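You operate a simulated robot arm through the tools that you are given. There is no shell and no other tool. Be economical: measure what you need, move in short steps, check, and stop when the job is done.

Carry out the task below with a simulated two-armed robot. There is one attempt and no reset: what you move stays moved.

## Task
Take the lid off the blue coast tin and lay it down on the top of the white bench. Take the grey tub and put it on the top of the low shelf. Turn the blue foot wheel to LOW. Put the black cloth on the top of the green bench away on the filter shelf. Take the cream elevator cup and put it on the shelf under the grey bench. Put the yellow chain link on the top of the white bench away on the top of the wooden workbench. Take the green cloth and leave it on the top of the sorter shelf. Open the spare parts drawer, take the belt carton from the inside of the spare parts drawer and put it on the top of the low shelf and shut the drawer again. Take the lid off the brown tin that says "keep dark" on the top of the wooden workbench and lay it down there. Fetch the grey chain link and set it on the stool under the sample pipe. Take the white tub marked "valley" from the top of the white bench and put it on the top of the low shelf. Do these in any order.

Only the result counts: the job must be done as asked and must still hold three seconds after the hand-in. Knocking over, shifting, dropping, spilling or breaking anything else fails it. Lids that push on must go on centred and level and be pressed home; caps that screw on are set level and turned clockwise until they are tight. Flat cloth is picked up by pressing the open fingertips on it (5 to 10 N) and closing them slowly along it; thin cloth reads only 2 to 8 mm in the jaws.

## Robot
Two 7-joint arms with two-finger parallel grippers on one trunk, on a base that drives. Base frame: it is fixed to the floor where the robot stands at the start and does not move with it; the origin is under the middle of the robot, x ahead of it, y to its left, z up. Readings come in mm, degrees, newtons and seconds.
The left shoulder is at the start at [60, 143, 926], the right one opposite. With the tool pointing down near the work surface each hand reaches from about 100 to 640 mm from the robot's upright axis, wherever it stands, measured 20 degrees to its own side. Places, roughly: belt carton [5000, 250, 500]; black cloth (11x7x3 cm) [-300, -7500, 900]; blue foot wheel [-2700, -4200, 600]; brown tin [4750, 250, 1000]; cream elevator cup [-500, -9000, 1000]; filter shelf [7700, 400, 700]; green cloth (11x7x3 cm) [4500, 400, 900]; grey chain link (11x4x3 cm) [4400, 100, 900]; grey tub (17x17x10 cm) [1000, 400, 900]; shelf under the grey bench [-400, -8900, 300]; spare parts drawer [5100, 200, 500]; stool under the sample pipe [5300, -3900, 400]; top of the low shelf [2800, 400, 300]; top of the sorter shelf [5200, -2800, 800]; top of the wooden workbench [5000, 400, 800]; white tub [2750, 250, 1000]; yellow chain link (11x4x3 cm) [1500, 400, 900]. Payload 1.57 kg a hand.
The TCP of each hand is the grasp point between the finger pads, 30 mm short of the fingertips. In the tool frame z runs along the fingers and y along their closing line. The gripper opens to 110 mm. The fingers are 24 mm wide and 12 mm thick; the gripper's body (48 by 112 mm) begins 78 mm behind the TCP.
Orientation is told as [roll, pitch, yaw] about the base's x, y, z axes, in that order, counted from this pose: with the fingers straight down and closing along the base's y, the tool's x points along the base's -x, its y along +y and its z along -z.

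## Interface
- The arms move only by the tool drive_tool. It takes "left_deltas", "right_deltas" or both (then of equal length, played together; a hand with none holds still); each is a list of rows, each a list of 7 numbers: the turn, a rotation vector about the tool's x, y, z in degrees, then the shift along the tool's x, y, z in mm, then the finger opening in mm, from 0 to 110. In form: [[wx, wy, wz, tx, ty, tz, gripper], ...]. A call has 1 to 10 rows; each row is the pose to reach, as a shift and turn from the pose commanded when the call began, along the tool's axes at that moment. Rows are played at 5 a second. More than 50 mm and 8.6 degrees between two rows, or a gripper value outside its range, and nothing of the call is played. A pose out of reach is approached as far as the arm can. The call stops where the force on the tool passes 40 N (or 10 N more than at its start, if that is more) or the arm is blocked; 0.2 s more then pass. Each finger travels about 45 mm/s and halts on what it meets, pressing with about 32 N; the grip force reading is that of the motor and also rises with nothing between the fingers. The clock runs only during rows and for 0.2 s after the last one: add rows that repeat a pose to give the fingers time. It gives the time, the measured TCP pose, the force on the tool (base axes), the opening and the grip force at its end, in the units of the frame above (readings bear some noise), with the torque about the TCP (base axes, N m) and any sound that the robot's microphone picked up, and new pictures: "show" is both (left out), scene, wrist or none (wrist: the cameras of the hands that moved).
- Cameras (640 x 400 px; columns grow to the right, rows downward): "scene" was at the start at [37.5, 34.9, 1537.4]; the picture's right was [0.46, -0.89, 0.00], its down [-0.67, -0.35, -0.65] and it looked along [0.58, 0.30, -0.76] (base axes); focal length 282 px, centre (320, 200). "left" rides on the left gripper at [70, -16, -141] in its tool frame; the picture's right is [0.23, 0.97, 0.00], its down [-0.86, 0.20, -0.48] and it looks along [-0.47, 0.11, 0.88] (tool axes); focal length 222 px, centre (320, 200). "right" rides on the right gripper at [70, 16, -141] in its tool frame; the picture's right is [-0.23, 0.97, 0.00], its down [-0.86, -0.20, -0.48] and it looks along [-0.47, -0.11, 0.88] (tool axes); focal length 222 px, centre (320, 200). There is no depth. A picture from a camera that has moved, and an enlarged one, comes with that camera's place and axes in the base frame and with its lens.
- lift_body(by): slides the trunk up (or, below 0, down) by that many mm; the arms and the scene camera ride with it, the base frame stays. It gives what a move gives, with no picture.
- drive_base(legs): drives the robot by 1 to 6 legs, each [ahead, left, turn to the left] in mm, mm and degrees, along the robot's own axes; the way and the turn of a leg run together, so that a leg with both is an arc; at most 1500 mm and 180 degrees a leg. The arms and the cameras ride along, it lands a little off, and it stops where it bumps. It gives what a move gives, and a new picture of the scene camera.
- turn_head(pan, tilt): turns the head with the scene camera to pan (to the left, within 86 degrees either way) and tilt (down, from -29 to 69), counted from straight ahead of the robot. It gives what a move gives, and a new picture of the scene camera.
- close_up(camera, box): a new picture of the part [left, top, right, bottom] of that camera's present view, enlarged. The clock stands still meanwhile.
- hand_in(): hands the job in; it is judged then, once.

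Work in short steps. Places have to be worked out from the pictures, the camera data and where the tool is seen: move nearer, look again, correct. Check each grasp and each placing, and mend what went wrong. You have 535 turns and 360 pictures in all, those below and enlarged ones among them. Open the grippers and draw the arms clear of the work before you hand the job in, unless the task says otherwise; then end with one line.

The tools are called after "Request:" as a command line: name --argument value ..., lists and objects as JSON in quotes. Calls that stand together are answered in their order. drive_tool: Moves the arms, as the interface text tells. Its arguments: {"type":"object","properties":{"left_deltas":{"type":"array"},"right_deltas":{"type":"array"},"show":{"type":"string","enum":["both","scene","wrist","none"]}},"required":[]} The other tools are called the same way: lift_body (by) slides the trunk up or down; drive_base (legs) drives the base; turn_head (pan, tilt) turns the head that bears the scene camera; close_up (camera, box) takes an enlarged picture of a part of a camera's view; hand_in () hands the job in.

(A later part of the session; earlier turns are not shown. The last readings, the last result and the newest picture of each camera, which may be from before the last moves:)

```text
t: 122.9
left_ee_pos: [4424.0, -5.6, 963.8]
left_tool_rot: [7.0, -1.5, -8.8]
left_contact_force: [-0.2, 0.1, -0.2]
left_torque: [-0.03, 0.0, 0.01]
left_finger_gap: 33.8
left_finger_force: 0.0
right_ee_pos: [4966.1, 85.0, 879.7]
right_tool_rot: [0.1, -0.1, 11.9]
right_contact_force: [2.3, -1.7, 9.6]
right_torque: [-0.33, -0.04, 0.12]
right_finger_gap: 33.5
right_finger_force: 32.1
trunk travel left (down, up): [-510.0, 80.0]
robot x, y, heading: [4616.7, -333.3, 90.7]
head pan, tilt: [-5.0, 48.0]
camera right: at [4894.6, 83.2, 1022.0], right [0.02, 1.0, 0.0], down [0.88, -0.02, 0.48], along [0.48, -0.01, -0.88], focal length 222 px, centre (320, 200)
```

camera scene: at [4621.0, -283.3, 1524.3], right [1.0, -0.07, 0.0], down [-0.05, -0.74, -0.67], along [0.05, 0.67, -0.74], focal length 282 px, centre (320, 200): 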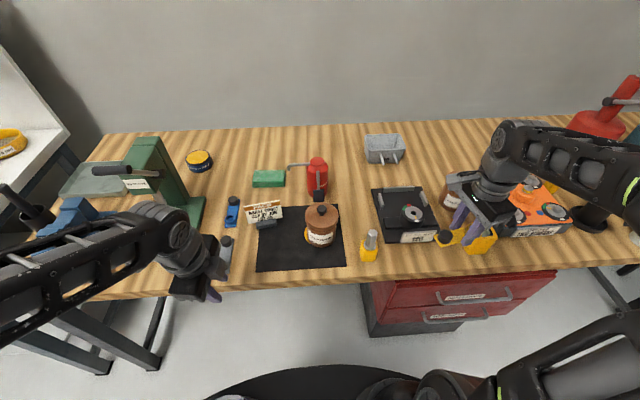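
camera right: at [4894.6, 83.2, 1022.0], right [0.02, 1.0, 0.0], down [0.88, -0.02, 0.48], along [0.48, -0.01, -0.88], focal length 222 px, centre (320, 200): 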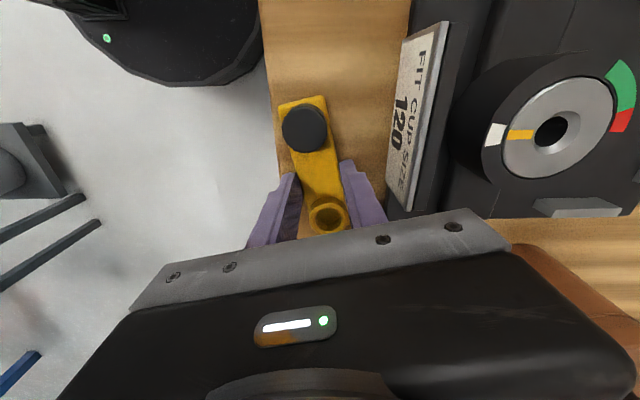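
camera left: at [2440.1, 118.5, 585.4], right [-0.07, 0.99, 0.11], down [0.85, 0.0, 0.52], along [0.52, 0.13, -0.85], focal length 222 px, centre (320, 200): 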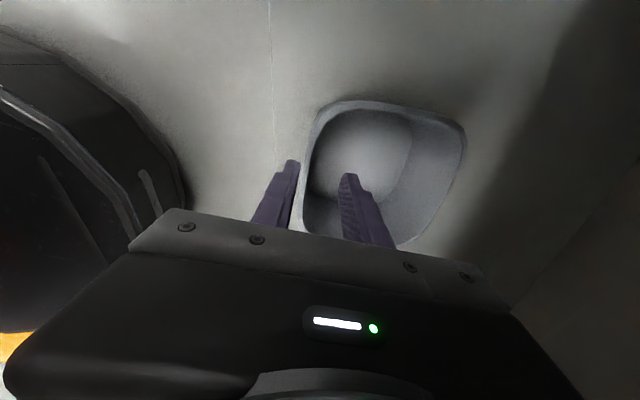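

The bench surface is here at z≈849; the link rests flat. I open slightly and rise.

Request:
drive_tool --right_deltas '[[0, 0, 0, 0, 0, -1, 34], [0, 0, 0, 0, 0, -1, 42], [0, 0, 0, 0, 0, -1, 46], [0, 0, 0, 0, 0, -30, 46], [0, 0, 0, 0, 0, -75, 60], [0, 0, 0, 0, 0, -120, 80], [0, 0, 0, 0, 0, -150, 80]]'

```text
t: 124.5
left_ee_pos: [4424.6, -5.9, 964.0]
left_tool_rot: [6.9, -1.5, -8.8]
left_contact_force: [0.4, -0.2, 0.4]
left_torque: [0.0, 0.03, 0.03]
left_finger_gap: 34.0
left_finger_force: 0.0
right_ee_pos: [4965.6, 81.3, 1027.8]
right_tool_rot: [-0.1, 0.0, 11.8]
right_contact_force: [0.1, 0.5, -0.7]
right_torque: [0.01, 0.01, -0.03]
right_finger_gap: 79.8
right_finger_force: 0.0
trunk travel left (down, up): [-510.0, 80.0]
robot x, y, heading: [4618.2, -328.9, 90.9]
head pan, tilt: [-5.0, 48.0]
camera scene: at [4620.5, -284.3, 1524.3], right [1.0, -0.07, 0.0], down [-0.05, -0.74, -0.67], along [0.05, 0.67, -0.74], focal length 282 px, centre (320, 200)
camera right: at [4894.8, 81.9, 1169.0], right [0.02, 1.0, 0.0], down [0.88, -0.02, 0.48], along [0.48, -0.01, -0.88], focal length 222 px, centre (320, 200)
```

scene: 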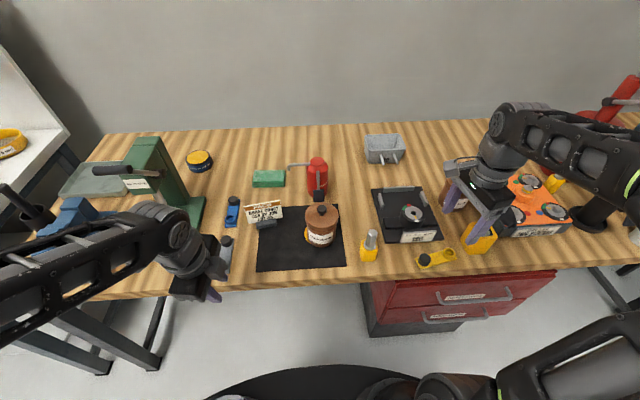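
right: 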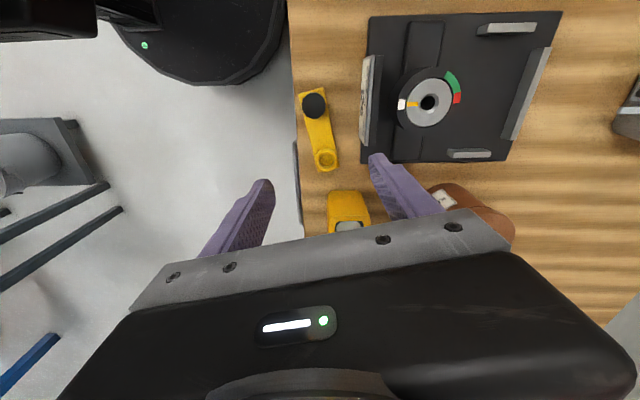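

The yellow link lies on the workbench. Now the KEEP DARK tin: I bring the right hand back and turn it to point forward, so it can hold the tin body from the front.

Request:
drive_tool --right_deltas '[[0, 0, -7.8, 19, -10, 0, 100], [0, 0, -15.6, 38, -21, 0, 110], [0, 0, -23.5, 57, -31, 0, 110], [0, 0, -31.3, 76, -42, 0, 110], [0, 0, -39.1, 95, -52, 0, 110], [0, 0, -46.9, 115, -62, 0, 110], [0, 0, -54.7, 134, -73, 0, 110], [0, 0, -62.6, 153, -83, 0, 110], [0, 0, -70.4, 172, -94, 0, 110], [0, 0, -78.2, 191, -104, 0, 110]]' --show "none"

Request:
drive_tool --right_deltas '[[0, -8.4, 0, 0, 0, 0, 100], [0, -16.8, 0, 0, 0, 0, 100], [0, -25.2, 0, 0, 0, 0, 100], [0, -33.5, 0, 0, 0, 0, 100], [0, -41.8, 0, 0, 0, 0, 100], [0, -50, 0, 0, 0, 0, 100]]' --show "scene"

```text
t: 126.7
left_ee_pos: [4423.3, -6.1, 964.3]
left_tool_rot: [7.0, -1.4, -8.7]
left_contact_force: [-0.1, 0.0, -0.2]
left_torque: [0.0, -0.04, 0.0]
left_finger_gap: 33.9
left_finger_force: 0.0
right_ee_pos: [4799.9, -59.3, 1028.9]
right_tool_rot: [0.0, 0.0, 90.2]
right_contact_force: [-0.5, 0.2, 0.7]
right_torque: [0.02, -0.01, -0.01]
right_finger_gap: 109.9
right_finger_force: 0.0
trunk travel left (down, up): [-510.0, 80.0]
robot x, y, heading: [4615.0, -331.8, 90.9]
head pan, tilt: [-5.0, 48.0]
```

```text
t: 128.1
left_ee_pos: [4423.9, -6.0, 964.2]
left_tool_rot: [7.1, -1.4, -8.8]
left_contact_force: [-0.5, -0.3, -0.6]
left_torque: [-0.01, -0.04, 0.0]
left_finger_gap: 33.9
left_finger_force: 0.1
right_ee_pos: [4787.4, -9.7, 1148.8]
right_tool_rot: [0.0, -50.1, 90.1]
right_contact_force: [0.0, -0.5, -0.3]
right_torque: [0.0, 0.03, 0.02]
right_finger_gap: 100.2
right_finger_force: 0.1
right hand out of reach, approached as far as the arm can: row 2, 3, 4, 5, 6
trunk travel left (down, up): [-510.0, 80.0]
robot x, y, heading: [4616.0, -332.8, 90.9]
head pan, tilt: [-5.0, 48.0]
camera scene: at [4620.4, -284.6, 1524.4], right [1.0, -0.07, 0.0], down [-0.05, -0.74, -0.67], along [0.05, 0.67, -0.74], focal length 282 px, centre (320, 200)
```

scene: 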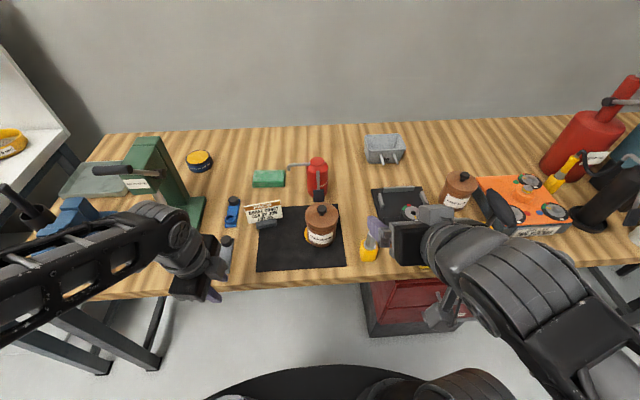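

The right hand now points forward-down. I shift the base 60 mm right, raise the trunk, and look at the tin closely.

Request:
drive_base --legs '[[0, -60, -1]]'

Request:
lift_body --by 70

Request:
drive_tool --left_deltas '[[4, 1, 0, -30, 10, -10, 60], [7, 1.4, -4, -70, 30, -25, 60], [7, 1.4, -8.7, -110, 50, -40, 60], [7, 1.4, -8.7, -145, 80, -45, 60]]'

Request:
close_up --camera "scene" --box '[230, 150, 390, 270]'

```text
t: 129.1
left_ee_pos: [4492.5, -2.8, 963.1]
left_tool_rot: [6.9, -1.5, -9.8]
left_contact_force: [0.3, 0.6, 0.3]
left_torque: [0.02, 0.06, 0.03]
left_finger_gap: 33.8
left_finger_force: 0.0
right_ee_pos: [4855.7, -13.3, 1148.0]
right_tool_rot: [0.1, -49.9, 89.0]
right_contact_force: [0.6, -0.7, 0.0]
right_torque: [-0.01, 0.05, 0.03]
right_finger_gap: 100.0
right_finger_force: 0.0
trunk travel left (down, up): [-510.0, 80.0]
robot x, y, heading: [4675.3, -330.0, 90.0]
head pan, tilt: [-5.0, 48.0]
camera scene: at [4684.8, -283.8, 1524.3], right [1.0, -0.09, 0.0], down [-0.07, -0.74, -0.67], along [0.06, 0.67, -0.74], focal length 282 px, centre (320, 200)
```

scene: 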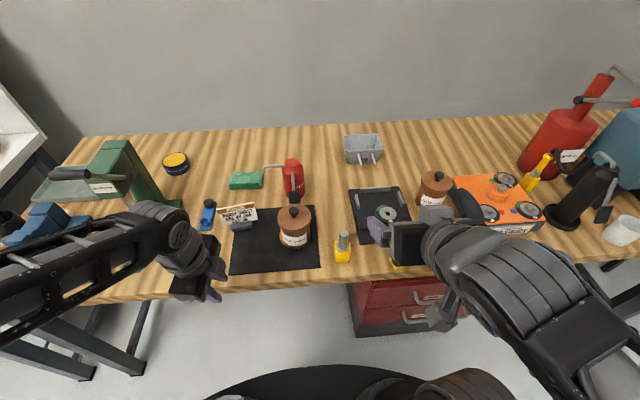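

```text
t: 130.2
left_ee_pos: [4491.5, -2.5, 1034.4]
left_tool_rot: [7.0, -1.5, -9.8]
left_contact_force: [0.3, -1.1, 0.9]
left_torque: [0.0, -0.02, -0.06]
left_finger_gap: 34.0
left_finger_force: 0.0
right_ee_pos: [4854.7, -12.7, 1218.3]
right_tool_rot: [-0.1, -49.9, 88.9]
right_contact_force: [0.7, -0.2, 0.0]
right_torque: [0.0, 0.04, -0.01]
right_finger_gap: 100.3
right_finger_force: 0.0
trunk travel left (down, up): [-580.0, 10.0]
robot x, y, heading: [4677.3, -333.3, 89.7]
head pan, tilt: [-5.0, 48.0]
```

```text
t: 131.2
left_ee_pos: [4644.8, 47.3, 1091.9]
left_tool_rot: [-0.3, -0.5, -0.9]
left_contact_force: [0.7, 0.7, 0.2]
left_torque: [0.0, 0.03, -0.02]
left_finger_gap: 60.1
left_finger_force: 0.1
right_ee_pos: [4856.2, -11.9, 1217.0]
right_tool_rot: [0.0, -49.8, 89.0]
right_contact_force: [0.1, 0.4, 0.1]
right_torque: [0.0, -0.02, 0.01]
right_finger_gap: 100.0
right_finger_force: 0.1
trunk travel left (down, up): [-580.0, 10.0]
robot x, y, heading: [4681.4, -326.4, 90.0]
head pan, tilt: [-5.0, 48.0]
camera scene: at [4684.1, -282.3, 1594.3], right [1.0, -0.09, 0.0], down [-0.07, -0.74, -0.67], along [0.06, 0.67, -0.74], focal length 282 px, centre (320, 200)
camera left: at [4574.9, 32.1, 1231.9], right [-0.21, 0.98, -0.01], down [0.85, 0.19, 0.49], along [0.48, 0.1, -0.87], focal length 222 px, centre (320, 200)
```

scene: 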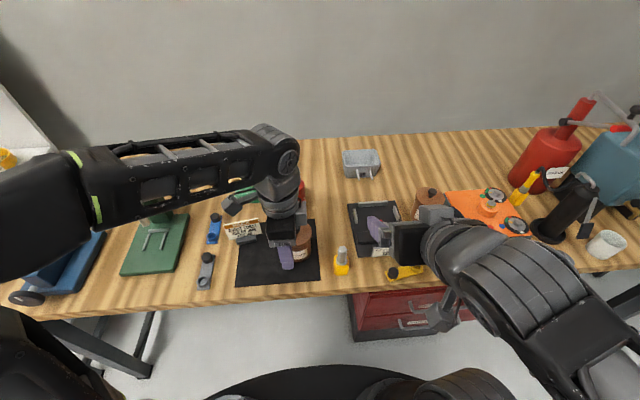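
left: 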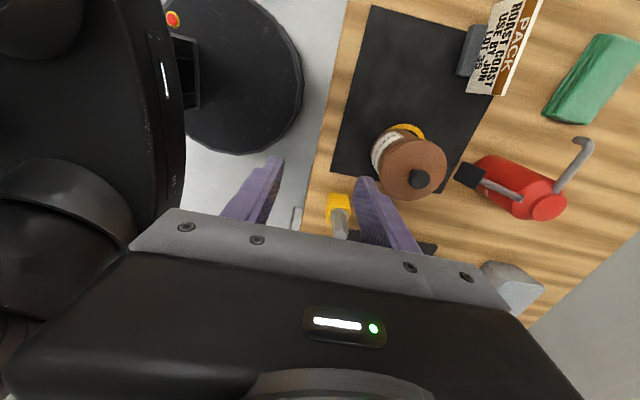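

```text
3.33 times, centred on (310, 210) of scene
camera zoom: at [4684.1, -282.3, 1594.3], right [1.0, -0.09, 0.0], down [-0.07, -0.74, -0.67], along [0.06, 0.67, -0.74], focal length 939 px, centre (353, 167)
```

zoom: 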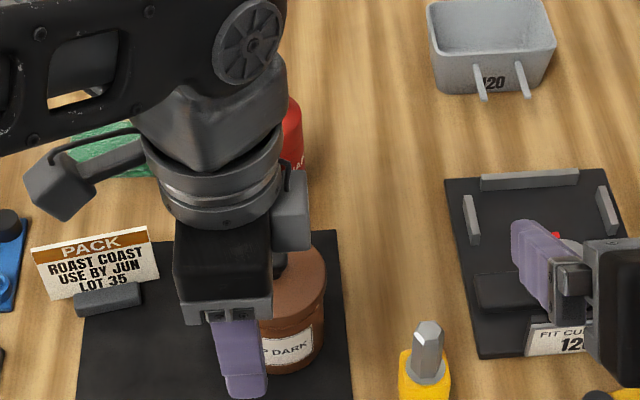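

Knob ≈[4662, 188, 970]. I move the left hand above it and re-look.

Request:
drive_tool --left_deltas '[[0, 0, 0, -6, 47, 0, 55], [0, 0, 0, -12, 94, 0, 50], [0, 0, 0, -17, 141, 0, 50], [0, 0, 0, -17, 141, 20, 50]]' --show "wrist"

```text
t: 132.2
left_ee_pos: [4664.4, 187.5, 1070.4]
left_tool_rot: [-0.1, -0.6, -1.1]
left_contact_force: [-0.8, 0.2, -0.8]
left_torque: [0.01, -0.02, 0.0]
left_finger_gap: 50.1
left_finger_force: 0.1
right_ee_pos: [4854.0, -13.6, 1217.6]
right_tool_rot: [-0.2, -49.9, 89.0]
right_contact_force: [-0.2, -0.3, 0.8]
right_torque: [-0.01, -0.02, -0.01]
right_finger_gap: 100.2
right_finger_force: 0.1
trunk travel left (down, up): [-580.0, 10.0]
robot x, y, heading: [4679.9, -332.4, 89.9]
head pan, tilt: [-5.0, 48.0]
camera left: at [4593.4, 172.5, 1211.1], right [-0.21, 0.98, 0.0], down [0.85, 0.18, 0.49], along [0.48, 0.1, -0.87], focal length 222 px, centre (320, 200)
```

left: 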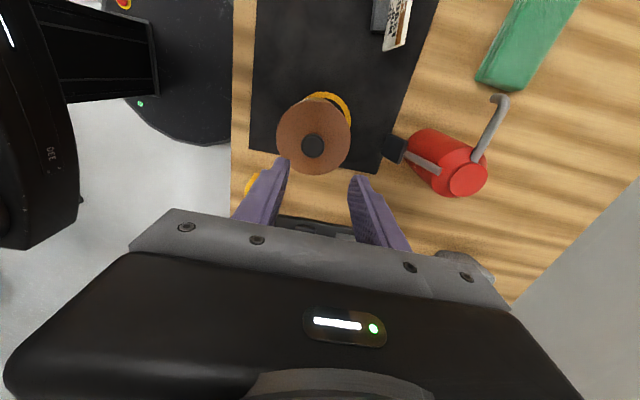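

Knob at [4662, 180]. I lower onto it with open fingers.

Request:
drive_tool --left_deltas '[[0, 0, 0, 2, -7.5, 30, 50], [0, 0, 0, 2, -7.5, 60, 50], [0, 0, 0, 2, -7.5, 75, 50], [0, 0, 0, 2, -7.5, 84, 50]]' --show "wrist"

```text
t: 133.2
left_ee_pos: [4663.9, 180.3, 987.4]
left_tool_rot: [-0.2, -0.5, -0.9]
left_contact_force: [-0.6, -0.2, -1.0]
left_torque: [0.0, -0.02, -0.02]
left_finger_gap: 50.0
left_finger_force: 0.0
right_ee_pos: [4855.0, -12.4, 1218.2]
right_tool_rot: [-0.1, -49.8, 89.0]
right_contact_force: [-0.8, 0.4, 0.3]
right_torque: [-0.01, 0.0, 0.0]
right_finger_gap: 100.1
right_finger_force: 0.2
trunk travel left (down, up): [-580.0, 10.0]
robot x, y, heading: [4677.7, -329.4, 89.7]
head pan, tilt: [-5.0, 48.0]
camera left: at [4592.9, 164.6, 1128.3], right [-0.21, 0.98, -0.01], down [0.85, 0.19, 0.49], along [0.48, 0.1, -0.87], focal length 222 px, centre (320, 200)
```

left: 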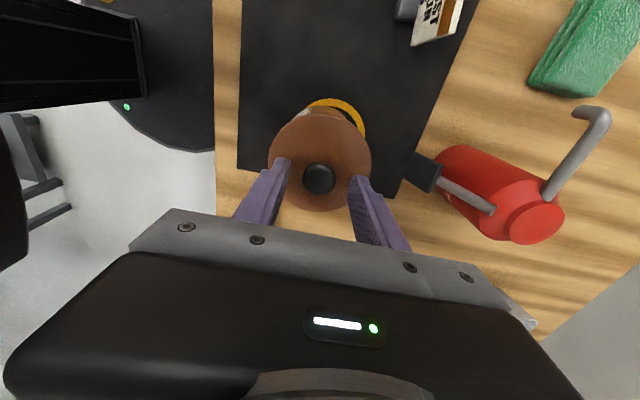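

Matches the earlier grasp. I go down 3 mm and close on the knob.

Request:
drive_tool --left_deltas '[[0, 0, 0, 0, 0, 3, 30], [0, 0, 0, 0, 0, 3, 15], [0, 0, 0, 0, 0, 3, 5], [0, 0, 0, 0, 0, 3, 5]]' --show "wrist"

```text
t: 134.2
left_ee_pos: [4663.5, 179.3, 984.2]
left_tool_rot: [-0.3, -0.6, -1.1]
left_contact_force: [0.3, -0.6, 0.1]
left_torque: [0.0, -0.02, -0.02]
left_finger_gap: 24.1
left_finger_force: 32.1
right_ee_pos: [4854.5, -12.7, 1218.1]
right_tool_rot: [-0.1, -49.8, 88.9]
right_contact_force: [0.5, 0.1, -0.7]
right_torque: [-0.03, 0.01, 0.02]
right_finger_gap: 99.7
right_finger_force: 0.1
trunk travel left (down, up): [-580.0, 10.0]
robot x, y, heading: [4677.6, -330.7, 90.2]
head pan, tilt: [-5.0, 48.0]
camera left: at [4593.1, 164.2, 1125.5], right [-0.21, 0.98, -0.01], down [0.85, 0.19, 0.49], along [0.48, 0.1, -0.87], focal length 222 px, centre (320, 200)
```

left: 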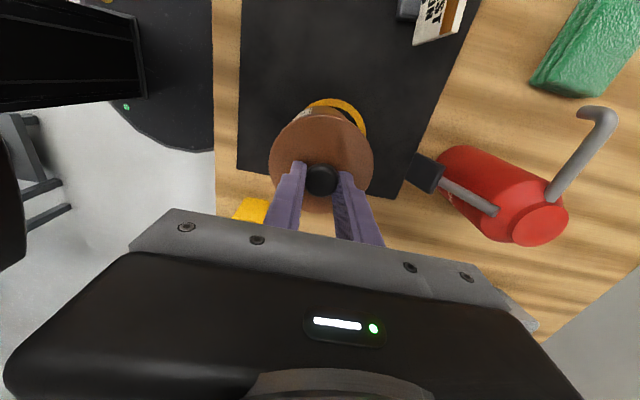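

Knob gripped (24 mm). Now I bring the right hand in front of the tin, above and short of it.

Request:
drive_tool --right_deltas '[[0, 0, 0, 18, 27.4, 24.8, 100], [0, 0, 0, 36, 54.8, 49.6, 100], [0, 0, 0, 54, 82.3, 74.4, 100], [0, 0, 0, 72, 109.7, 99, 100], [0, 0, 0, 90, 137, 124, 100], [0, 0, 0, 108, 164.6, 148.7, 100], [0, 0, 0, 126, 192, 173.5, 100]]'

```text
t: 135.8
left_ee_pos: [4663.7, 178.8, 985.3]
left_tool_rot: [-0.2, -0.6, -1.0]
left_contact_force: [0.4, 0.4, 0.2]
left_torque: [0.0, -0.01, 0.01]
left_finger_gap: 23.7
left_finger_force: 32.0
right_ee_pos: [4630.9, 12.0, 1011.8]
right_tool_rot: [13.3, -41.0, 81.8]
right_contact_force: [-0.1, 0.6, -0.8]
right_torque: [-0.03, 0.01, 0.02]
right_finger_gap: 100.0
right_finger_force: 0.0
right hand out of reach, approached as far as the arm can: row 1, 2, 3, 4, 5, 6
trunk travel left (down, up): [-580.0, 10.0]
robot x, y, heading: [4676.9, -331.5, 90.0]
head pan, tilt: [-5.0, 48.0]
stopped in row 7 (right hand): the arm was blocked; the commanded pose is now the measured one
camera scene: at [4682.7, -283.8, 1594.4], right [1.0, -0.09, 0.0], down [-0.07, -0.74, -0.67], along [0.06, 0.67, -0.74], focal length 282 px, centre (320, 200)
camera right: at [4627.9, -135.5, 1074.1], right [-0.93, 0.16, 0.32], down [0.35, 0.32, 0.88], along [0.04, 0.93, -0.36], focal length 222 px, centre (320, 200)
```

scene: 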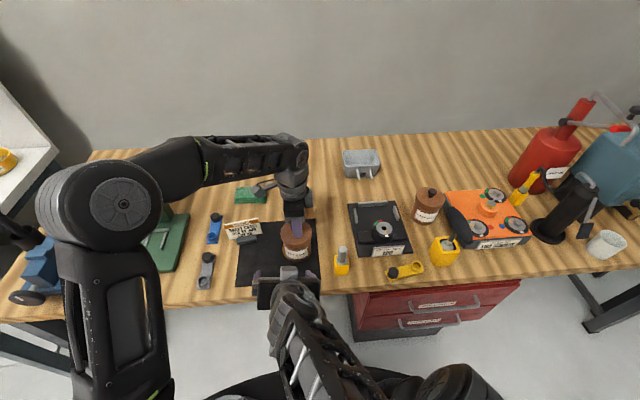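
right: 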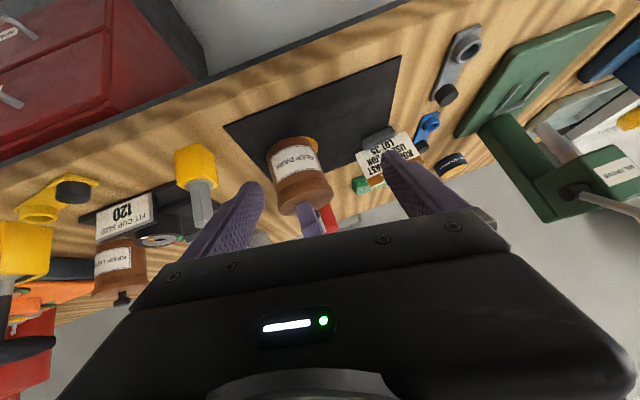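

The arm was blocked crossing my front. A diagonal approach from front-right is more natural; I turn the right hand 45° to the left and move it to a pre-approach point near [4743, 99, 993].

Request:
drive_tool --right_deltas '[[-4.2, -0.65, -6.3, -10.8, -19.1, 9.4, 100], [-8.4, -1.3, -12.5, -21.5, -38.2, 18.8, 100], [-12.6, -1.95, -18.8, -32.3, -57.3, 28.2, 100], [-16.8, -2.6, -25.1, -43, -76.4, 37.6, 100], [-21, -3.25, -31.3, -53.8, -95.5, 47, 100], [-25.2, -3.9, -37.6, -64.6, -114.6, 56.4, 100]]'

```text
t: 137.2
left_ee_pos: [4663.4, 178.6, 984.9]
left_tool_rot: [-0.1, -0.6, -1.0]
left_contact_force: [0.6, 0.2, -1.0]
left_torque: [0.0, 0.05, -0.03]
left_finger_gap: 23.8
left_finger_force: 31.5
right_ee_pos: [4741.4, 112.3, 996.7]
right_tool_rot: [0.2, -49.9, 135.2]
right_contact_force: [0.4, 0.5, -0.6]
right_torque: [-0.02, 0.01, 0.0]
right_finger_gap: 100.0
right_finger_force: 0.0
right hand out of reach, approached as far as the arm can: row 1, 2, 3, 4, 5, 6
trunk travel left (down, up): [-580.0, 10.0]
robot x, y, heading: [4679.9, -330.8, 90.0]
head pan, tilt: [-5.0, 48.0]
heard: snap
camera scene: at [4683.5, -283.6, 1594.3], right [1.0, -0.09, 0.0], down [-0.07, -0.74, -0.67], along [0.06, 0.67, -0.74], focal length 282 px, centre (320, 200)
camera right: at [4839.4, -7.5, 1033.1], right [-0.79, -0.59, 0.18], down [0.01, 0.27, 0.96], along [-0.62, 0.76, -0.21], focal length 222 px, centre (320, 200)
```

scene: 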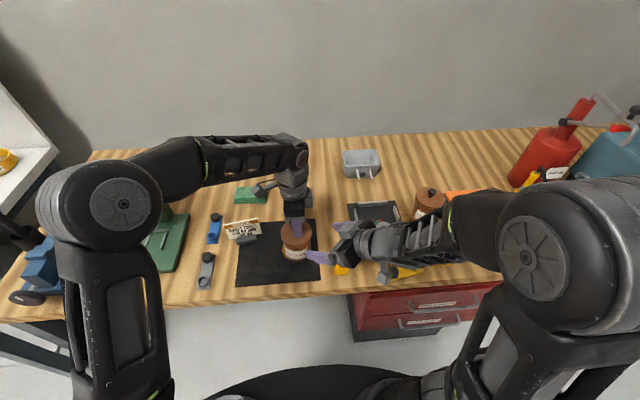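
right: 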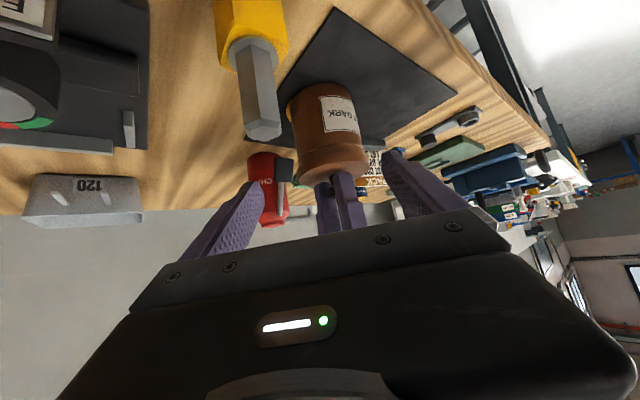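

A snap was heard. I test by lifting the lid hand 10 mm and looking whether the tin comes along.

Request:
drive_tool --left_deltas '[[0, 0, 0, 0, 0, -3, 5], [0, 0, 0, 0, 0, -6, 5], [0, 0, 0, 0, 0, -12, 5]]' --show "none"

Request:
close_up --camera "right" --box '[240, 60, 440, 240]'

```text
t: 138.0
left_ee_pos: [4664.4, 179.1, 998.0]
left_tool_rot: [-0.2, -0.6, -1.1]
left_contact_force: [0.9, 0.3, -0.7]
left_torque: [0.01, 0.01, 0.03]
left_finger_gap: 24.0
left_finger_force: 32.0
right_ee_pos: [4740.2, 113.3, 995.6]
right_tool_rot: [0.2, -50.0, 135.1]
right_contact_force: [0.4, 0.2, -0.4]
right_torque: [-0.01, 0.02, 0.03]
right_finger_gap: 100.0
right_finger_force: 0.1
trunk travel left (down, up): [-580.0, 10.0]
robot x, y, heading: [4678.4, -331.9, 89.8]
head pan, tilt: [-5.0, 48.0]
```

```text
2.22 times, centred on (340, 150) of right
camera zoom: at [4838.7, -7.6, 1033.3], right [-0.79, -0.59, 0.18], down [0.01, 0.27, 0.96], along [-0.61, 0.76, -0.21], focal length 494 px, centre (276, 311)
```

zoom: 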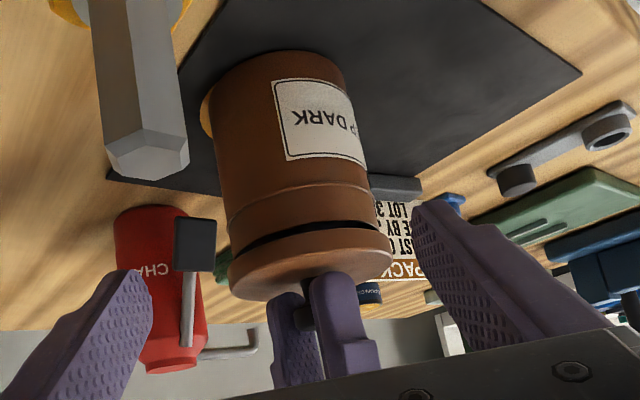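

The lid is free (a gap shows under it). I lift it clear, pull it back, and retreat the right hand, turning it down again. I'll lay the lid where the grey link lies, after picking that link.

Request:
drive_tool --left_deltas '[[0, 0, 0, 0, 0, -30, 5], [0, 0, 0, 0, 0, -70, 5], [0, 0, 0, 0, 0, -105, 5], [0, 0, 0, 0, -40, -105, 5], [0, 0, 0, 0, -80, -105, 5], [0, 0, 0, 10, -120, -105, 5], [0, 0, 0, 20, -160, -105, 5], [0, 0, 0, 20, -160, -105, 5], [0, 0, 0, 20, -160, -105, 5], [0, 0, 0, 20, -160, -105, 5]]' --right_deltas '[[0, 0, 0, 5, 5, -38, 100], [0, 0, 0, 15, 20, -75, 100], [0, 0, 0, 30, 40, -113, 100], [0, 0, 0, 43, 58, -150, 100], [0, 8.4, 0, 43, 58, -150, 100], [0, 16.8, 0, 43, 58, -150, 100], [0, 25, 0, 43, 58, -150, 100], [0, 33.4, 0, 43, 58, -150, 100], [0, 41.8, 0, 43, 58, -150, 100], [0, 50, 0, 43, 58, -150, 100]]'

```text
t: 139.6
left_ee_pos: [4638.0, 31.2, 1106.3]
left_tool_rot: [-0.2, -0.5, -1.1]
left_contact_force: [0.0, 0.5, 0.2]
left_torque: [-0.04, 0.01, -0.01]
left_finger_gap: 24.1
left_finger_force: 31.6
right_ee_pos: [4792.4, -6.4, 1063.9]
right_tool_rot: [13.6, -30.0, 128.5]
right_contact_force: [0.6, -0.7, 0.5]
right_torque: [-0.03, -0.02, 0.03]
right_finger_gap: 100.0
right_finger_force: 0.1
right hand out of reach, approached as far as the arm can: row 1, 2, 3, 4, 5, 6, 7
trunk travel left (down, up): [-580.0, 10.0]
robot x, y, heading: [4679.2, -331.5, 89.8]
head pan, tilt: [-5.0, 48.0]
stopped in row 8 (right hand): the arm was blocked; the commanded pose is now the measured one
camera scene: at [4682.7, -284.1, 1594.4], right [1.0, -0.09, 0.0], down [-0.07, -0.74, -0.67], along [0.06, 0.67, -0.74], focal length 282 px, centre (320, 200)
camera right: at [4888.1, -98.9, 1153.5], right [-0.79, -0.52, 0.31], down [-0.09, 0.61, 0.79], along [-0.6, 0.6, -0.53], focal length 222 px, centre (320, 200)
camera left: at [4568.1, 15.3, 1246.8], right [-0.21, 0.98, -0.01], down [0.85, 0.19, 0.49], along [0.48, 0.1, -0.87], focal length 222 px, centre (320, 200)
```

scene: 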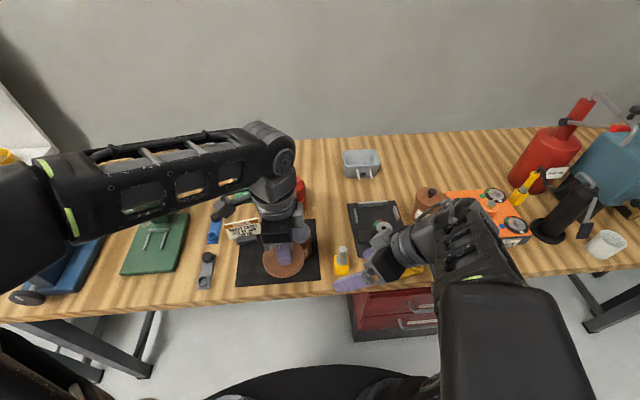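
right: 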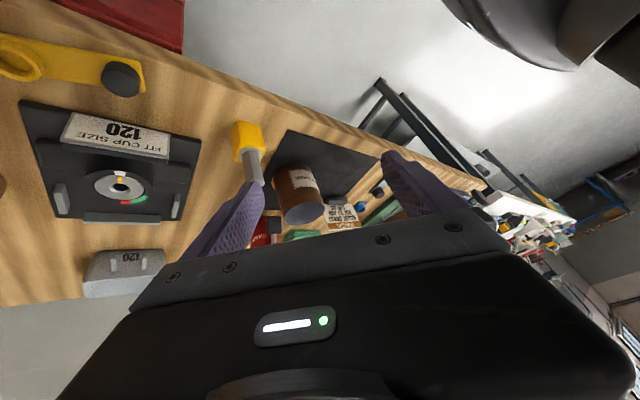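
left: 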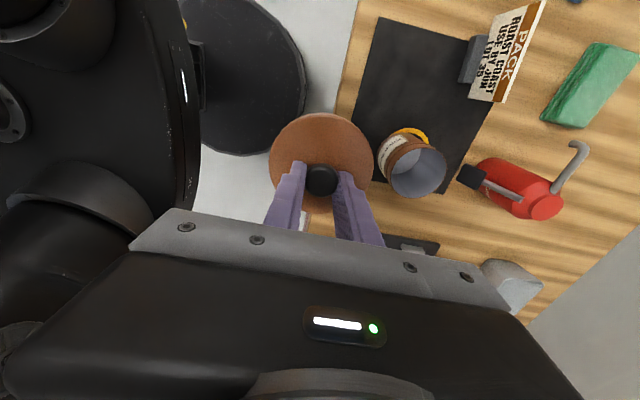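

Tin intact and open. I straighten the right hand to point down.

Request:
drive_tool --right_deltas '[[3.3, 3.5, 5.9, 2.7, -5.8, -5.8, 100], [6.5, 6.9, 11.7, 5.5, -11.7, -11.5, 100], [9.8, 10.4, 17.6, 8.2, -17.5, -17.3, 100], [13.1, 13.9, 23.4, 11, -23.3, -23, 100], [16.4, 17.4, 29.3, 13.7, -29.1, -28.8, 100], [19.6, 20.8, 35.1, 16.5, -35, -34.5, 100], [22.9, 24.3, 41, 19.2, -40.8, -40.3, 100]]' --show "none"

Request:
drive_base --legs '[[0, 260, 0]]'

```text
t: 140.6
left_ee_pos: [4639.4, 31.6, 1106.4]
left_tool_rot: [-0.3, -0.5, -1.2]
left_contact_force: [0.2, 0.3, 0.7]
left_torque: [0.01, 0.03, -0.02]
left_finger_gap: 23.7
left_finger_force: 31.7
right_ee_pos: [4802.9, -7.0, 1070.6]
right_tool_rot: [18.3, -14.4, 109.4]
right_contact_force: [0.3, 0.4, -0.5]
right_torque: [-0.06, 0.0, -0.03]
right_finger_gap: 100.0
right_finger_force: 0.1
trunk travel left (down, up): [-580.0, 10.0]
robot x, y, heading: [4681.0, -328.2, 90.0]
head pan, tilt: [-5.0, 48.0]
stopped in row 4 (right hand): the arm was blocked; the commanded pose is now the measured one
```

```text
t: 142.4
left_ee_pos: [4382.5, 31.7, 1106.5]
left_tool_rot: [-0.2, -0.6, -1.2]
left_contact_force: [0.1, -0.8, 0.2]
left_torque: [0.0, -0.02, -0.01]
left_finger_gap: 24.1
left_finger_force: 32.1
right_ee_pos: [4543.1, -5.0, 1071.6]
right_tool_rot: [18.2, -14.4, 109.6]
right_contact_force: [-0.3, -1.3, -0.1]
right_torque: [-0.02, -0.01, -0.01]
right_finger_gap: 100.0
right_finger_force: 0.1
trunk travel left (down, up): [-580.0, 10.0]
robot x, y, heading: [4420.6, -331.3, 89.9]
head pan, tilt: [-5.0, 48.0]
camera scene: at [4424.9, -283.1, 1594.4], right [1.0, -0.09, 0.0], down [-0.07, -0.74, -0.67], along [0.06, 0.67, -0.74], focal length 282 px, centre (320, 200)
```

scene: 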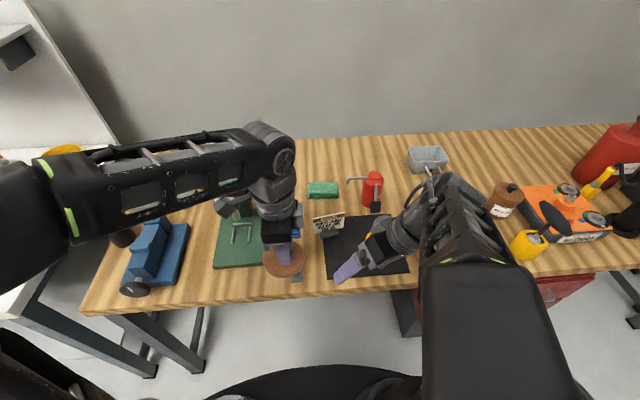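

I move the right hand a bit right/up while straightening, away from the joint limit.

Request:
drive_tool --right_deltas '[[0, 0, 0, 0, -21, -14, 100], [0, 0, 0, 0, -62.6, -42.3, 100], [5.1, 2.8, 5.4, 0, -62.6, -42.3, 100], [10.2, 5.5, 10.8, 0, -62.6, -42.3, 100], [15.4, 8.3, 16.2, 0, -62.6, -42.3, 100], [20.5, 11, 21.6, 0, -62.6, -42.3, 100]]'

```text
refused: row 2 steps farther than a row can; nothing moved
```

One step was slightly long; splitting it.

Request:
drive_tool --right_deltas '[[0, 0, 0, 0, -31, -21, 100], [0, 0, 0, 0, -62.6, -42.3, 100], [5.1, 2.8, 5.4, 0, -62.6, -42.3, 100], [10.2, 5.5, 10.8, 0, -62.6, -42.3, 100], [15.4, 8.3, 16.2, 0, -62.6, -42.3, 100], [20.5, 11, 21.6, 0, -62.6, -42.3, 100]]'

```text
t: 143.8
left_ee_pos: [4383.3, 31.1, 1105.8]
left_tool_rot: [-0.2, -0.5, -1.0]
left_contact_force: [-0.1, 1.3, -0.8]
left_torque: [-0.01, -0.03, 0.01]
left_finger_gap: 23.8
left_finger_force: 32.2
right_ee_pos: [4614.8, 13.7, 1090.2]
right_tool_rot: [-0.1, 0.0, 89.9]
right_contact_force: [0.7, 0.3, -0.2]
right_torque: [-0.02, 0.01, 0.01]
right_finger_gap: 100.3
right_finger_force: 0.1
trunk travel left (down, up): [-580.0, 10.0]
robot x, y, heading: [4422.7, -330.8, 89.9]
head pan, tilt: [-5.0, 48.0]
camera scene: at [4425.9, -282.7, 1594.3], right [1.0, -0.09, 0.0], down [-0.07, -0.74, -0.67], along [0.06, 0.67, -0.74], focal length 282 px, centre (320, 200)
camera right: at [4598.6, -56.7, 1233.1], right [-0.97, 0.23, 0.0], down [0.2, 0.86, 0.48], along [0.11, 0.46, -0.88], focal length 222 px, centre (320, 200)
```

scene: 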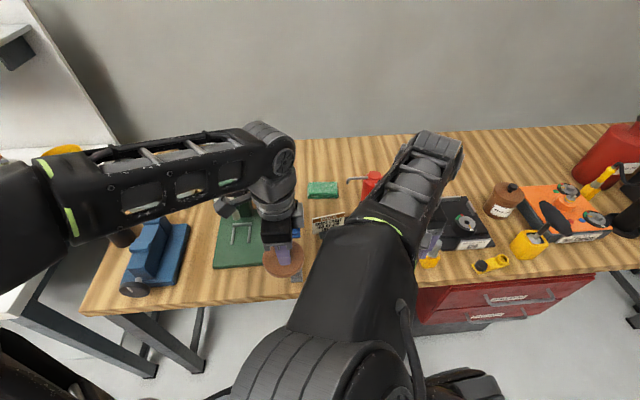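
right: 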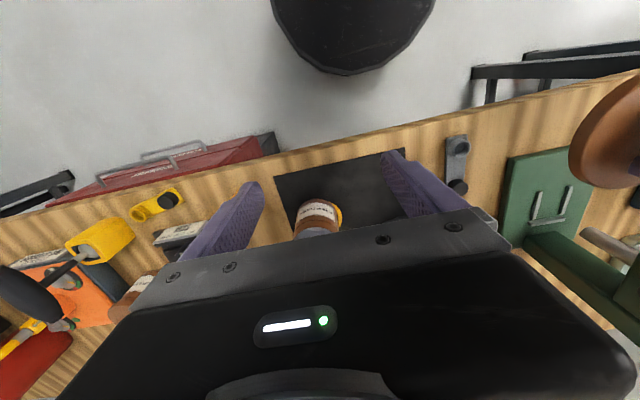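

Grey link found at ≈[4396, 128], lying along y (95°). I move the lid hand left out of the way and bring the right hand over the link.

Request:
drive_tool --left_deltas '[[0, 0, 0, 40, -10, 0, 5], [0, 0, 0, 80, -20, 0, 5], [0, 0, 0, 120, -30, 0, 5], [0, 0, 0, 160, -40, 0, 5], [0, 0, 0, 180, -50, 0, 5], [0, 0, 0, 180, -50, 0, 5], [0, 0, 0, 180, -50, 0, 5]]' --right_deltas '[[0, 0, 0, 0, 0, 0, 80], [0, 0, 0, -15, 30, 0, 80], [0, 0, -2, -35, 70, 0, 80], [0, 0, -3, -55, 110, 0, 80], [0, 0, -4, -75, 150, 10, 80], [0, 0, -5, -95, 185, 30, 80], [0, 0, -5, -114, 219, 50, 80]]'

```text
t: 145.4
left_ee_pos: [4198.9, -16.6, 1102.8]
left_tool_rot: [-0.3, -0.6, -1.1]
left_contact_force: [-0.2, 0.7, -0.1]
left_torque: [0.0, -0.04, 0.0]
left_finger_gap: 23.8
left_finger_force: 32.1
right_ee_pos: [4393.3, 132.5, 1037.2]
right_tool_rot: [0.0, 0.0, 94.9]
right_contact_force: [0.0, 0.5, 0.5]
right_torque: [-0.01, 0.04, 0.02]
right_finger_gap: 80.1
right_finger_force: 0.1
trunk travel left (down, up): [-580.0, 10.0]
robot x, y, heading: [4421.4, -328.4, 89.8]
head pan, tilt: [-5.0, 48.0]
camera scene: at [4425.4, -282.5, 1594.4], right [1.0, -0.09, 0.0], down [-0.07, -0.74, -0.67], along [0.06, 0.67, -0.74], focal length 282 px, centre (320, 200)
camera right: at [4383.8, 59.9, 1180.3], right [-0.99, 0.14, 0.0], down [0.12, 0.87, 0.48], along [0.07, 0.47, -0.88], focal length 222 px, centre (320, 200)
camera left: at [4128.3, -31.3, 1243.5], right [-0.21, 0.98, -0.01], down [0.85, 0.19, 0.49], along [0.48, 0.1, -0.87], focal length 222 px, centre (320, 200)
```

scene: 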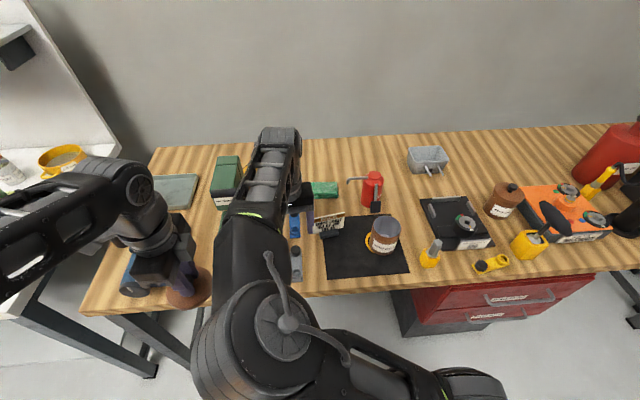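
right: 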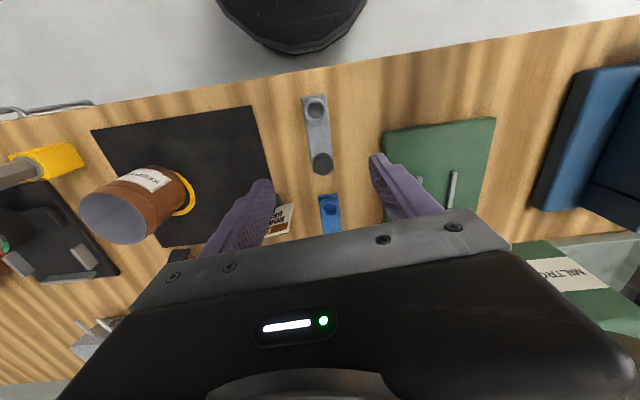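
left: 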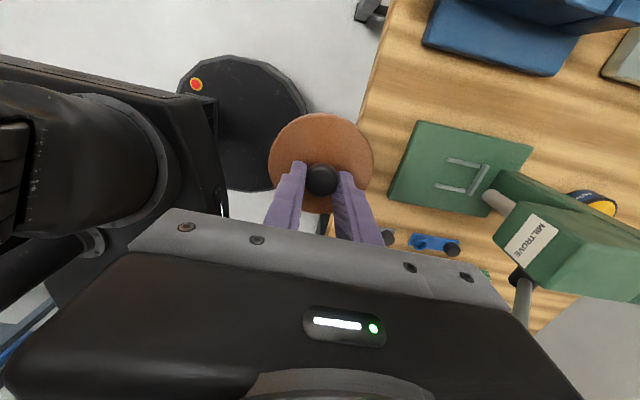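

Link centre ≈[4398, 132], direction ~88°. I align and lower to z≈886.

Request:
drive_tool --right_deltas '[[0, 0, 3, 0, -5, 40, 70], [0, 0, 7, 0, -5, 85, 65], [0, 0, 7, 0, -5, 125, 65], [0, 0, 7, 0, -5, 148, 65]]' --show "wrist"

```text
t: 146.4
left_ee_pos: [4200.2, -16.9, 1102.9]
left_tool_rot: [-0.2, -0.5, -1.1]
left_contact_force: [0.2, -0.1, -0.3]
left_torque: [-0.03, 0.0, 0.0]
left_finger_gap: 23.7
left_finger_force: 32.7
right_ee_pos: [4399.6, 129.4, 893.9]
right_tool_rot: [0.0, 0.1, 87.8]
right_contact_force: [0.5, -0.4, -0.2]
right_torque: [-0.02, 0.0, 0.02]
right_finger_gap: 64.8
right_finger_force: 0.1
trunk travel left (down, up): [-580.0, 10.0]
robot x, y, heading: [4422.2, -329.0, 89.7]
head pan, tilt: [-5.0, 48.0]
camera right: at [4382.0, 58.6, 1036.2], right [-0.96, 0.26, 0.0], down [0.23, 0.85, 0.48], along [0.13, 0.46, -0.88], focal length 222 px, centre (320, 200)
```

right: 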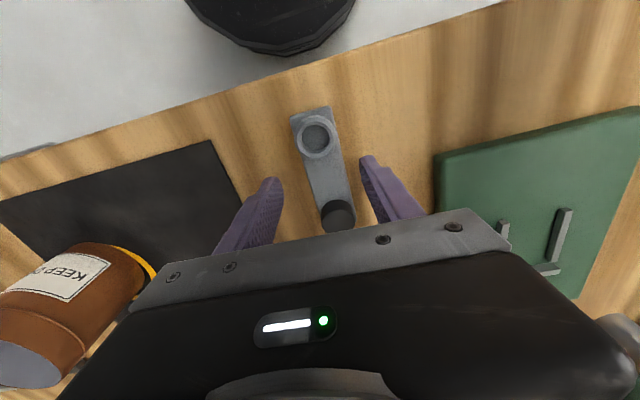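

Aligned as with the yellow link. I creep down to the bench and close.

Request:
drive_tool --right_deltas '[[0, 0, 0, 0, 0, 5, 65], [0, 0, 0, 0, 0, 10, 65], [0, 0, 0, 0, 0, 11.5, 65], [0, 0, 0, 0, 0, 11.5, 45], [0, 0, 0, 0, 0, 11.5, 30], [0, 0, 0, 0, 0, 11.5, 20], [0, 0, 0, 0, 0, 11.5, 20]]' --show "wrist"

```text
t: 148.0
left_ee_pos: [4200.9, -16.9, 1102.5]
left_tool_rot: [-0.2, -0.6, -1.1]
left_contact_force: [0.2, 0.0, 0.0]
left_torque: [0.02, 0.0, -0.01]
left_finger_gap: 23.8
left_finger_force: 31.7
right_ee_pos: [4401.0, 127.7, 883.3]
right_tool_rot: [0.0, 0.1, 88.0]
right_contact_force: [-0.6, -0.1, -0.1]
right_torque: [0.0, 0.04, 0.04]
right_finger_gap: 33.5
right_finger_force: 30.2
trunk travel left (down, up): [-580.0, 10.0]
robot x, y, heading: [4420.0, -328.9, 89.8]
head pan, tilt: [-5.0, 48.0]
camera right: at [4382.6, 57.2, 1024.3], right [-0.97, 0.26, 0.0], down [0.23, 0.85, 0.48], along [0.13, 0.46, -0.88], focal length 222 px, centre (320, 200)
```

right: 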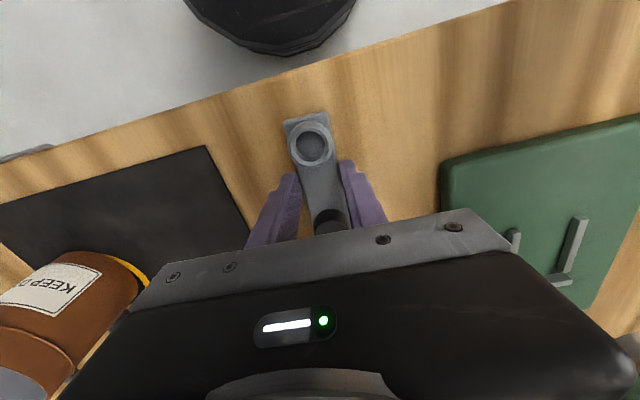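

Gripped (33.5 mm). I lift it and carry it to the right side.

Request:
drive_tool --right_deltas '[[0, 0, 0, 0, 0, -40, 20], [0, 0, 0, 0, 0, -85, 20], [0, 0, 0, 0, 0, -130, 20], [0, 0, 0, 0, 0, -170, 20], [0, 0, 0, 20, -35, -185, 20], [0, 0, 0, 40, -75, -185, 20], [0, 0, 0, 60, -115, -185, 20], [0, 0, 0, 80, -155, -185, 20], [0, 0, 0, 100, -195, -185, 20], [0, 0, 0, 120, -225, -185, 20]]' --show "none"

Request:
drive_tool --left_deltas '[[0, 0, 0, -40, 10, 0, 5], [0, 0, 0, -80, 25, 0, 5], [0, 0, 0, -120, 50, 0, 5], [0, 0, 0, -155, 80, 0, 5], [0, 0, 0, -180, 110, 0, 5], [0, 0, 0, -195, 135, 0, 5]]'

```text
t: 150.2
left_ee_pos: [4200.7, -15.1, 1103.4]
left_tool_rot: [-0.3, -0.7, -1.1]
left_contact_force: [-0.2, 0.3, -0.9]
left_torque: [0.02, 0.01, 0.01]
left_finger_gap: 24.0
left_finger_force: 32.2
right_ee_pos: [4625.3, -2.0, 1064.9]
right_tool_rot: [0.0, -0.1, 88.0]
right_contact_force: [1.4, 0.4, -1.7]
right_torque: [0.0, 0.0, 0.01]
right_finger_gap: 33.5
right_finger_force: 32.5
right hand out of reach, approached as far as the arm can: row 4
trunk travel left (down, up): [-580.0, 10.0]
robot x, y, heading: [4421.1, -331.5, 90.0]
head pan, tilt: [-5.0, 48.0]
```

```text
t: 151.6
left_ee_pos: [4399.9, 117.1, 1103.7]
left_tool_rot: [-0.3, -0.6, -1.0]
left_contact_force: [1.0, -0.4, 0.2]
left_torque: [-0.02, 0.01, 0.01]
left_finger_gap: 23.9
left_finger_force: 32.2
right_ee_pos: [4624.1, 0.4, 1065.7]
right_tool_rot: [0.1, 0.0, 87.9]
right_contact_force: [1.1, 0.3, -1.0]
right_torque: [-0.03, 0.02, 0.01]
right_finger_gap: 33.4
right_finger_force: 31.9
trunk travel left (down, up): [-580.0, 10.0]
robot x, y, heading: [4422.9, -329.2, 89.9]
head pan, tilt: [-5.0, 48.0]
camera scene: at [4426.7, -282.2, 1594.3], right [1.0, -0.09, 0.0], down [-0.07, -0.74, -0.67], along [0.06, 0.67, -0.74], focal length 282 px, centre (320, 200)
camera left: at [4328.0, 102.2, 1244.9], right [-0.21, 0.98, -0.01], down [0.85, 0.19, 0.49], along [0.48, 0.1, -0.87], focal length 222 px, centre (320, 200)
```

scene: 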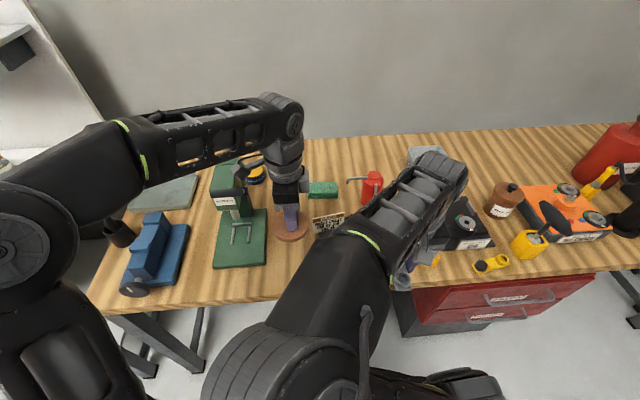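
left: 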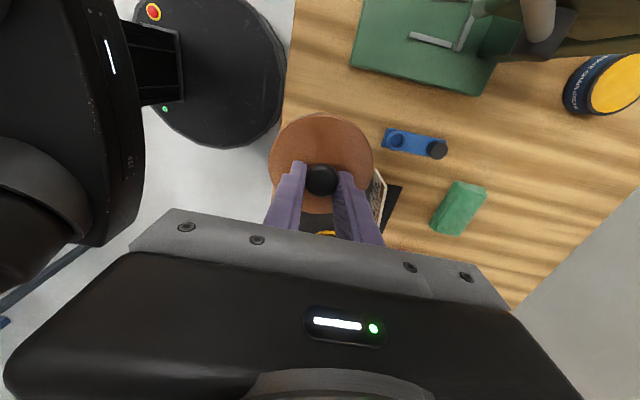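

Clear spot below. I lower the lid to near the bench.

Request:
drive_tool --left_deltas '[[0, 0, 0, 0, 0, 45, 5], [0, 0, 0, 0, 0, 90, 5], [0, 0, 0, 0, 0, 135, 5], [0, 0, 0, 0, 0, 180, 5], [0, 0, 0, 0, 0, 203, 5]]' --show "wrist"

Request:
drive_tool --left_deltas '[[0, 0, 0, 0, 0, 4, 5], [0, 0, 0, 0, 0, 7, 5], [0, 0, 0, 0, 0, 10, 5]]' --show "none"

```text
t: 152.8
left_ee_pos: [4399.7, 115.5, 902.4]
left_tool_rot: [-0.2, -0.7, -1.1]
left_contact_force: [-0.6, -0.2, 0.1]
left_torque: [0.04, 0.01, 0.02]
left_finger_gap: 23.9
left_finger_force: 31.8
right_ee_pos: [4623.9, -0.7, 1066.5]
right_tool_rot: [0.0, 0.0, 87.9]
right_contact_force: [-0.4, 0.0, -2.7]
right_torque: [0.0, -0.03, 0.02]
right_finger_gap: 33.4
right_finger_force: 32.0
trunk travel left (down, up): [-580.0, 10.0]
robot x, y, heading: [4422.8, -331.5, 89.7]
head pan, tilt: [-5.0, 48.0]
camera left: at [4328.3, 100.2, 1042.2], right [-0.21, 0.98, -0.01], down [0.85, 0.19, 0.49], along [0.48, 0.1, -0.87], focal length 222 px, centre (320, 200)
```

left: 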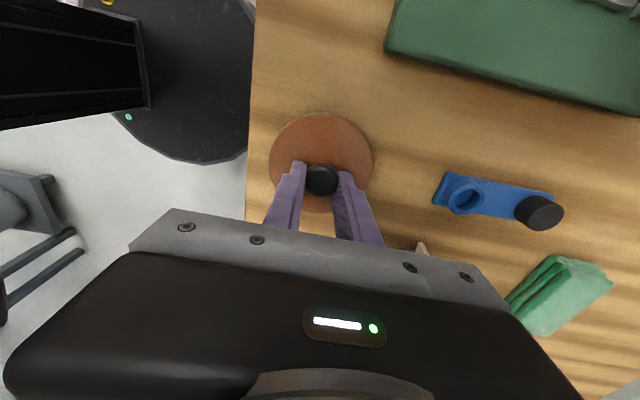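

```text
t: 153.6
left_ee_pos: [4401.9, 114.9, 891.8]
left_tool_rot: [-0.1, -0.6, -1.1]
left_contact_force: [-2.8, -1.1, 10.0]
left_torque: [0.2, -0.03, 0.01]
left_finger_gap: 24.1
left_finger_force: 31.5
right_ee_pos: [4623.2, -1.3, 1066.0]
right_tool_rot: [0.1, 0.0, 88.0]
right_contact_force: [-0.4, 0.8, -3.0]
right_torque: [-0.02, 0.0, -0.01]
right_finger_gap: 33.6
right_finger_force: 32.0
trunk travel left (down, up): [-580.0, 10.0]
robot x, y, heading: [4419.6, -328.2, 89.7]
head pan, tilt: [-5.0, 48.0]
```

Lid rests on the bench. I open, rise high, then advance the base for the green cloth (est. [4496, 421]).

Request:
drive_tool --left_deltas '[[0, 0, 0, 0, 0, -1, 20], [0, 0, 0, 0, 0, -1, 40], [0, 0, 0, 0, 0, -1, 50], [0, 0, 0, 0, 0, -30, 50], [0, 0, 0, 0, 0, -75, 60], [0, 0, 0, 0, 0, -120, 80], [0, 0, 0, 0, -40, -165, 110], [0, 0, 0, 0, -80, -200, 110]]'

Request:
drive_base --legs '[[0, -60, 0], [130, 0, 0]]'

```text
refused: row 7 steps farther than a row can; nothing moved
```

```text
t: 154.6
left_ee_pos: [4442.6, 116.7, 891.4]
left_tool_rot: [-0.5, 0.4, -0.7]
left_contact_force: [1.0, -0.6, 2.2]
left_torque: [0.06, -0.16, -0.05]
left_finger_gap: 23.9
left_finger_force: 31.2
right_ee_pos: [4672.7, -1.3, 1065.7]
right_tool_rot: [0.0, 0.1, 88.0]
right_contact_force: [-0.3, 0.0, -1.8]
right_torque: [-0.03, -0.01, 0.0]
right_finger_gap: 33.3
right_finger_force: 32.0
trunk travel left (down, up): [-580.0, 10.0]
robot x, y, heading: [4464.4, -327.8, 89.9]
head pan, tilt: [-5.0, 48.0]
stopped in leg 1: the force on the tool passed its limit (the readings are from after the stop); the commanded pose is now the measured one
camera scene: at [4475.4, -283.0, 1594.2], right [1.0, -0.09, 0.0], down [-0.07, -0.74, -0.67], along [0.06, 0.67, -0.74], focal length 282 px, centre (320, 200)
```

scene: 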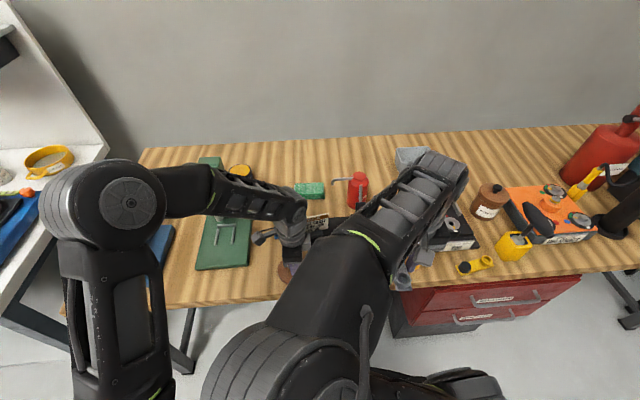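

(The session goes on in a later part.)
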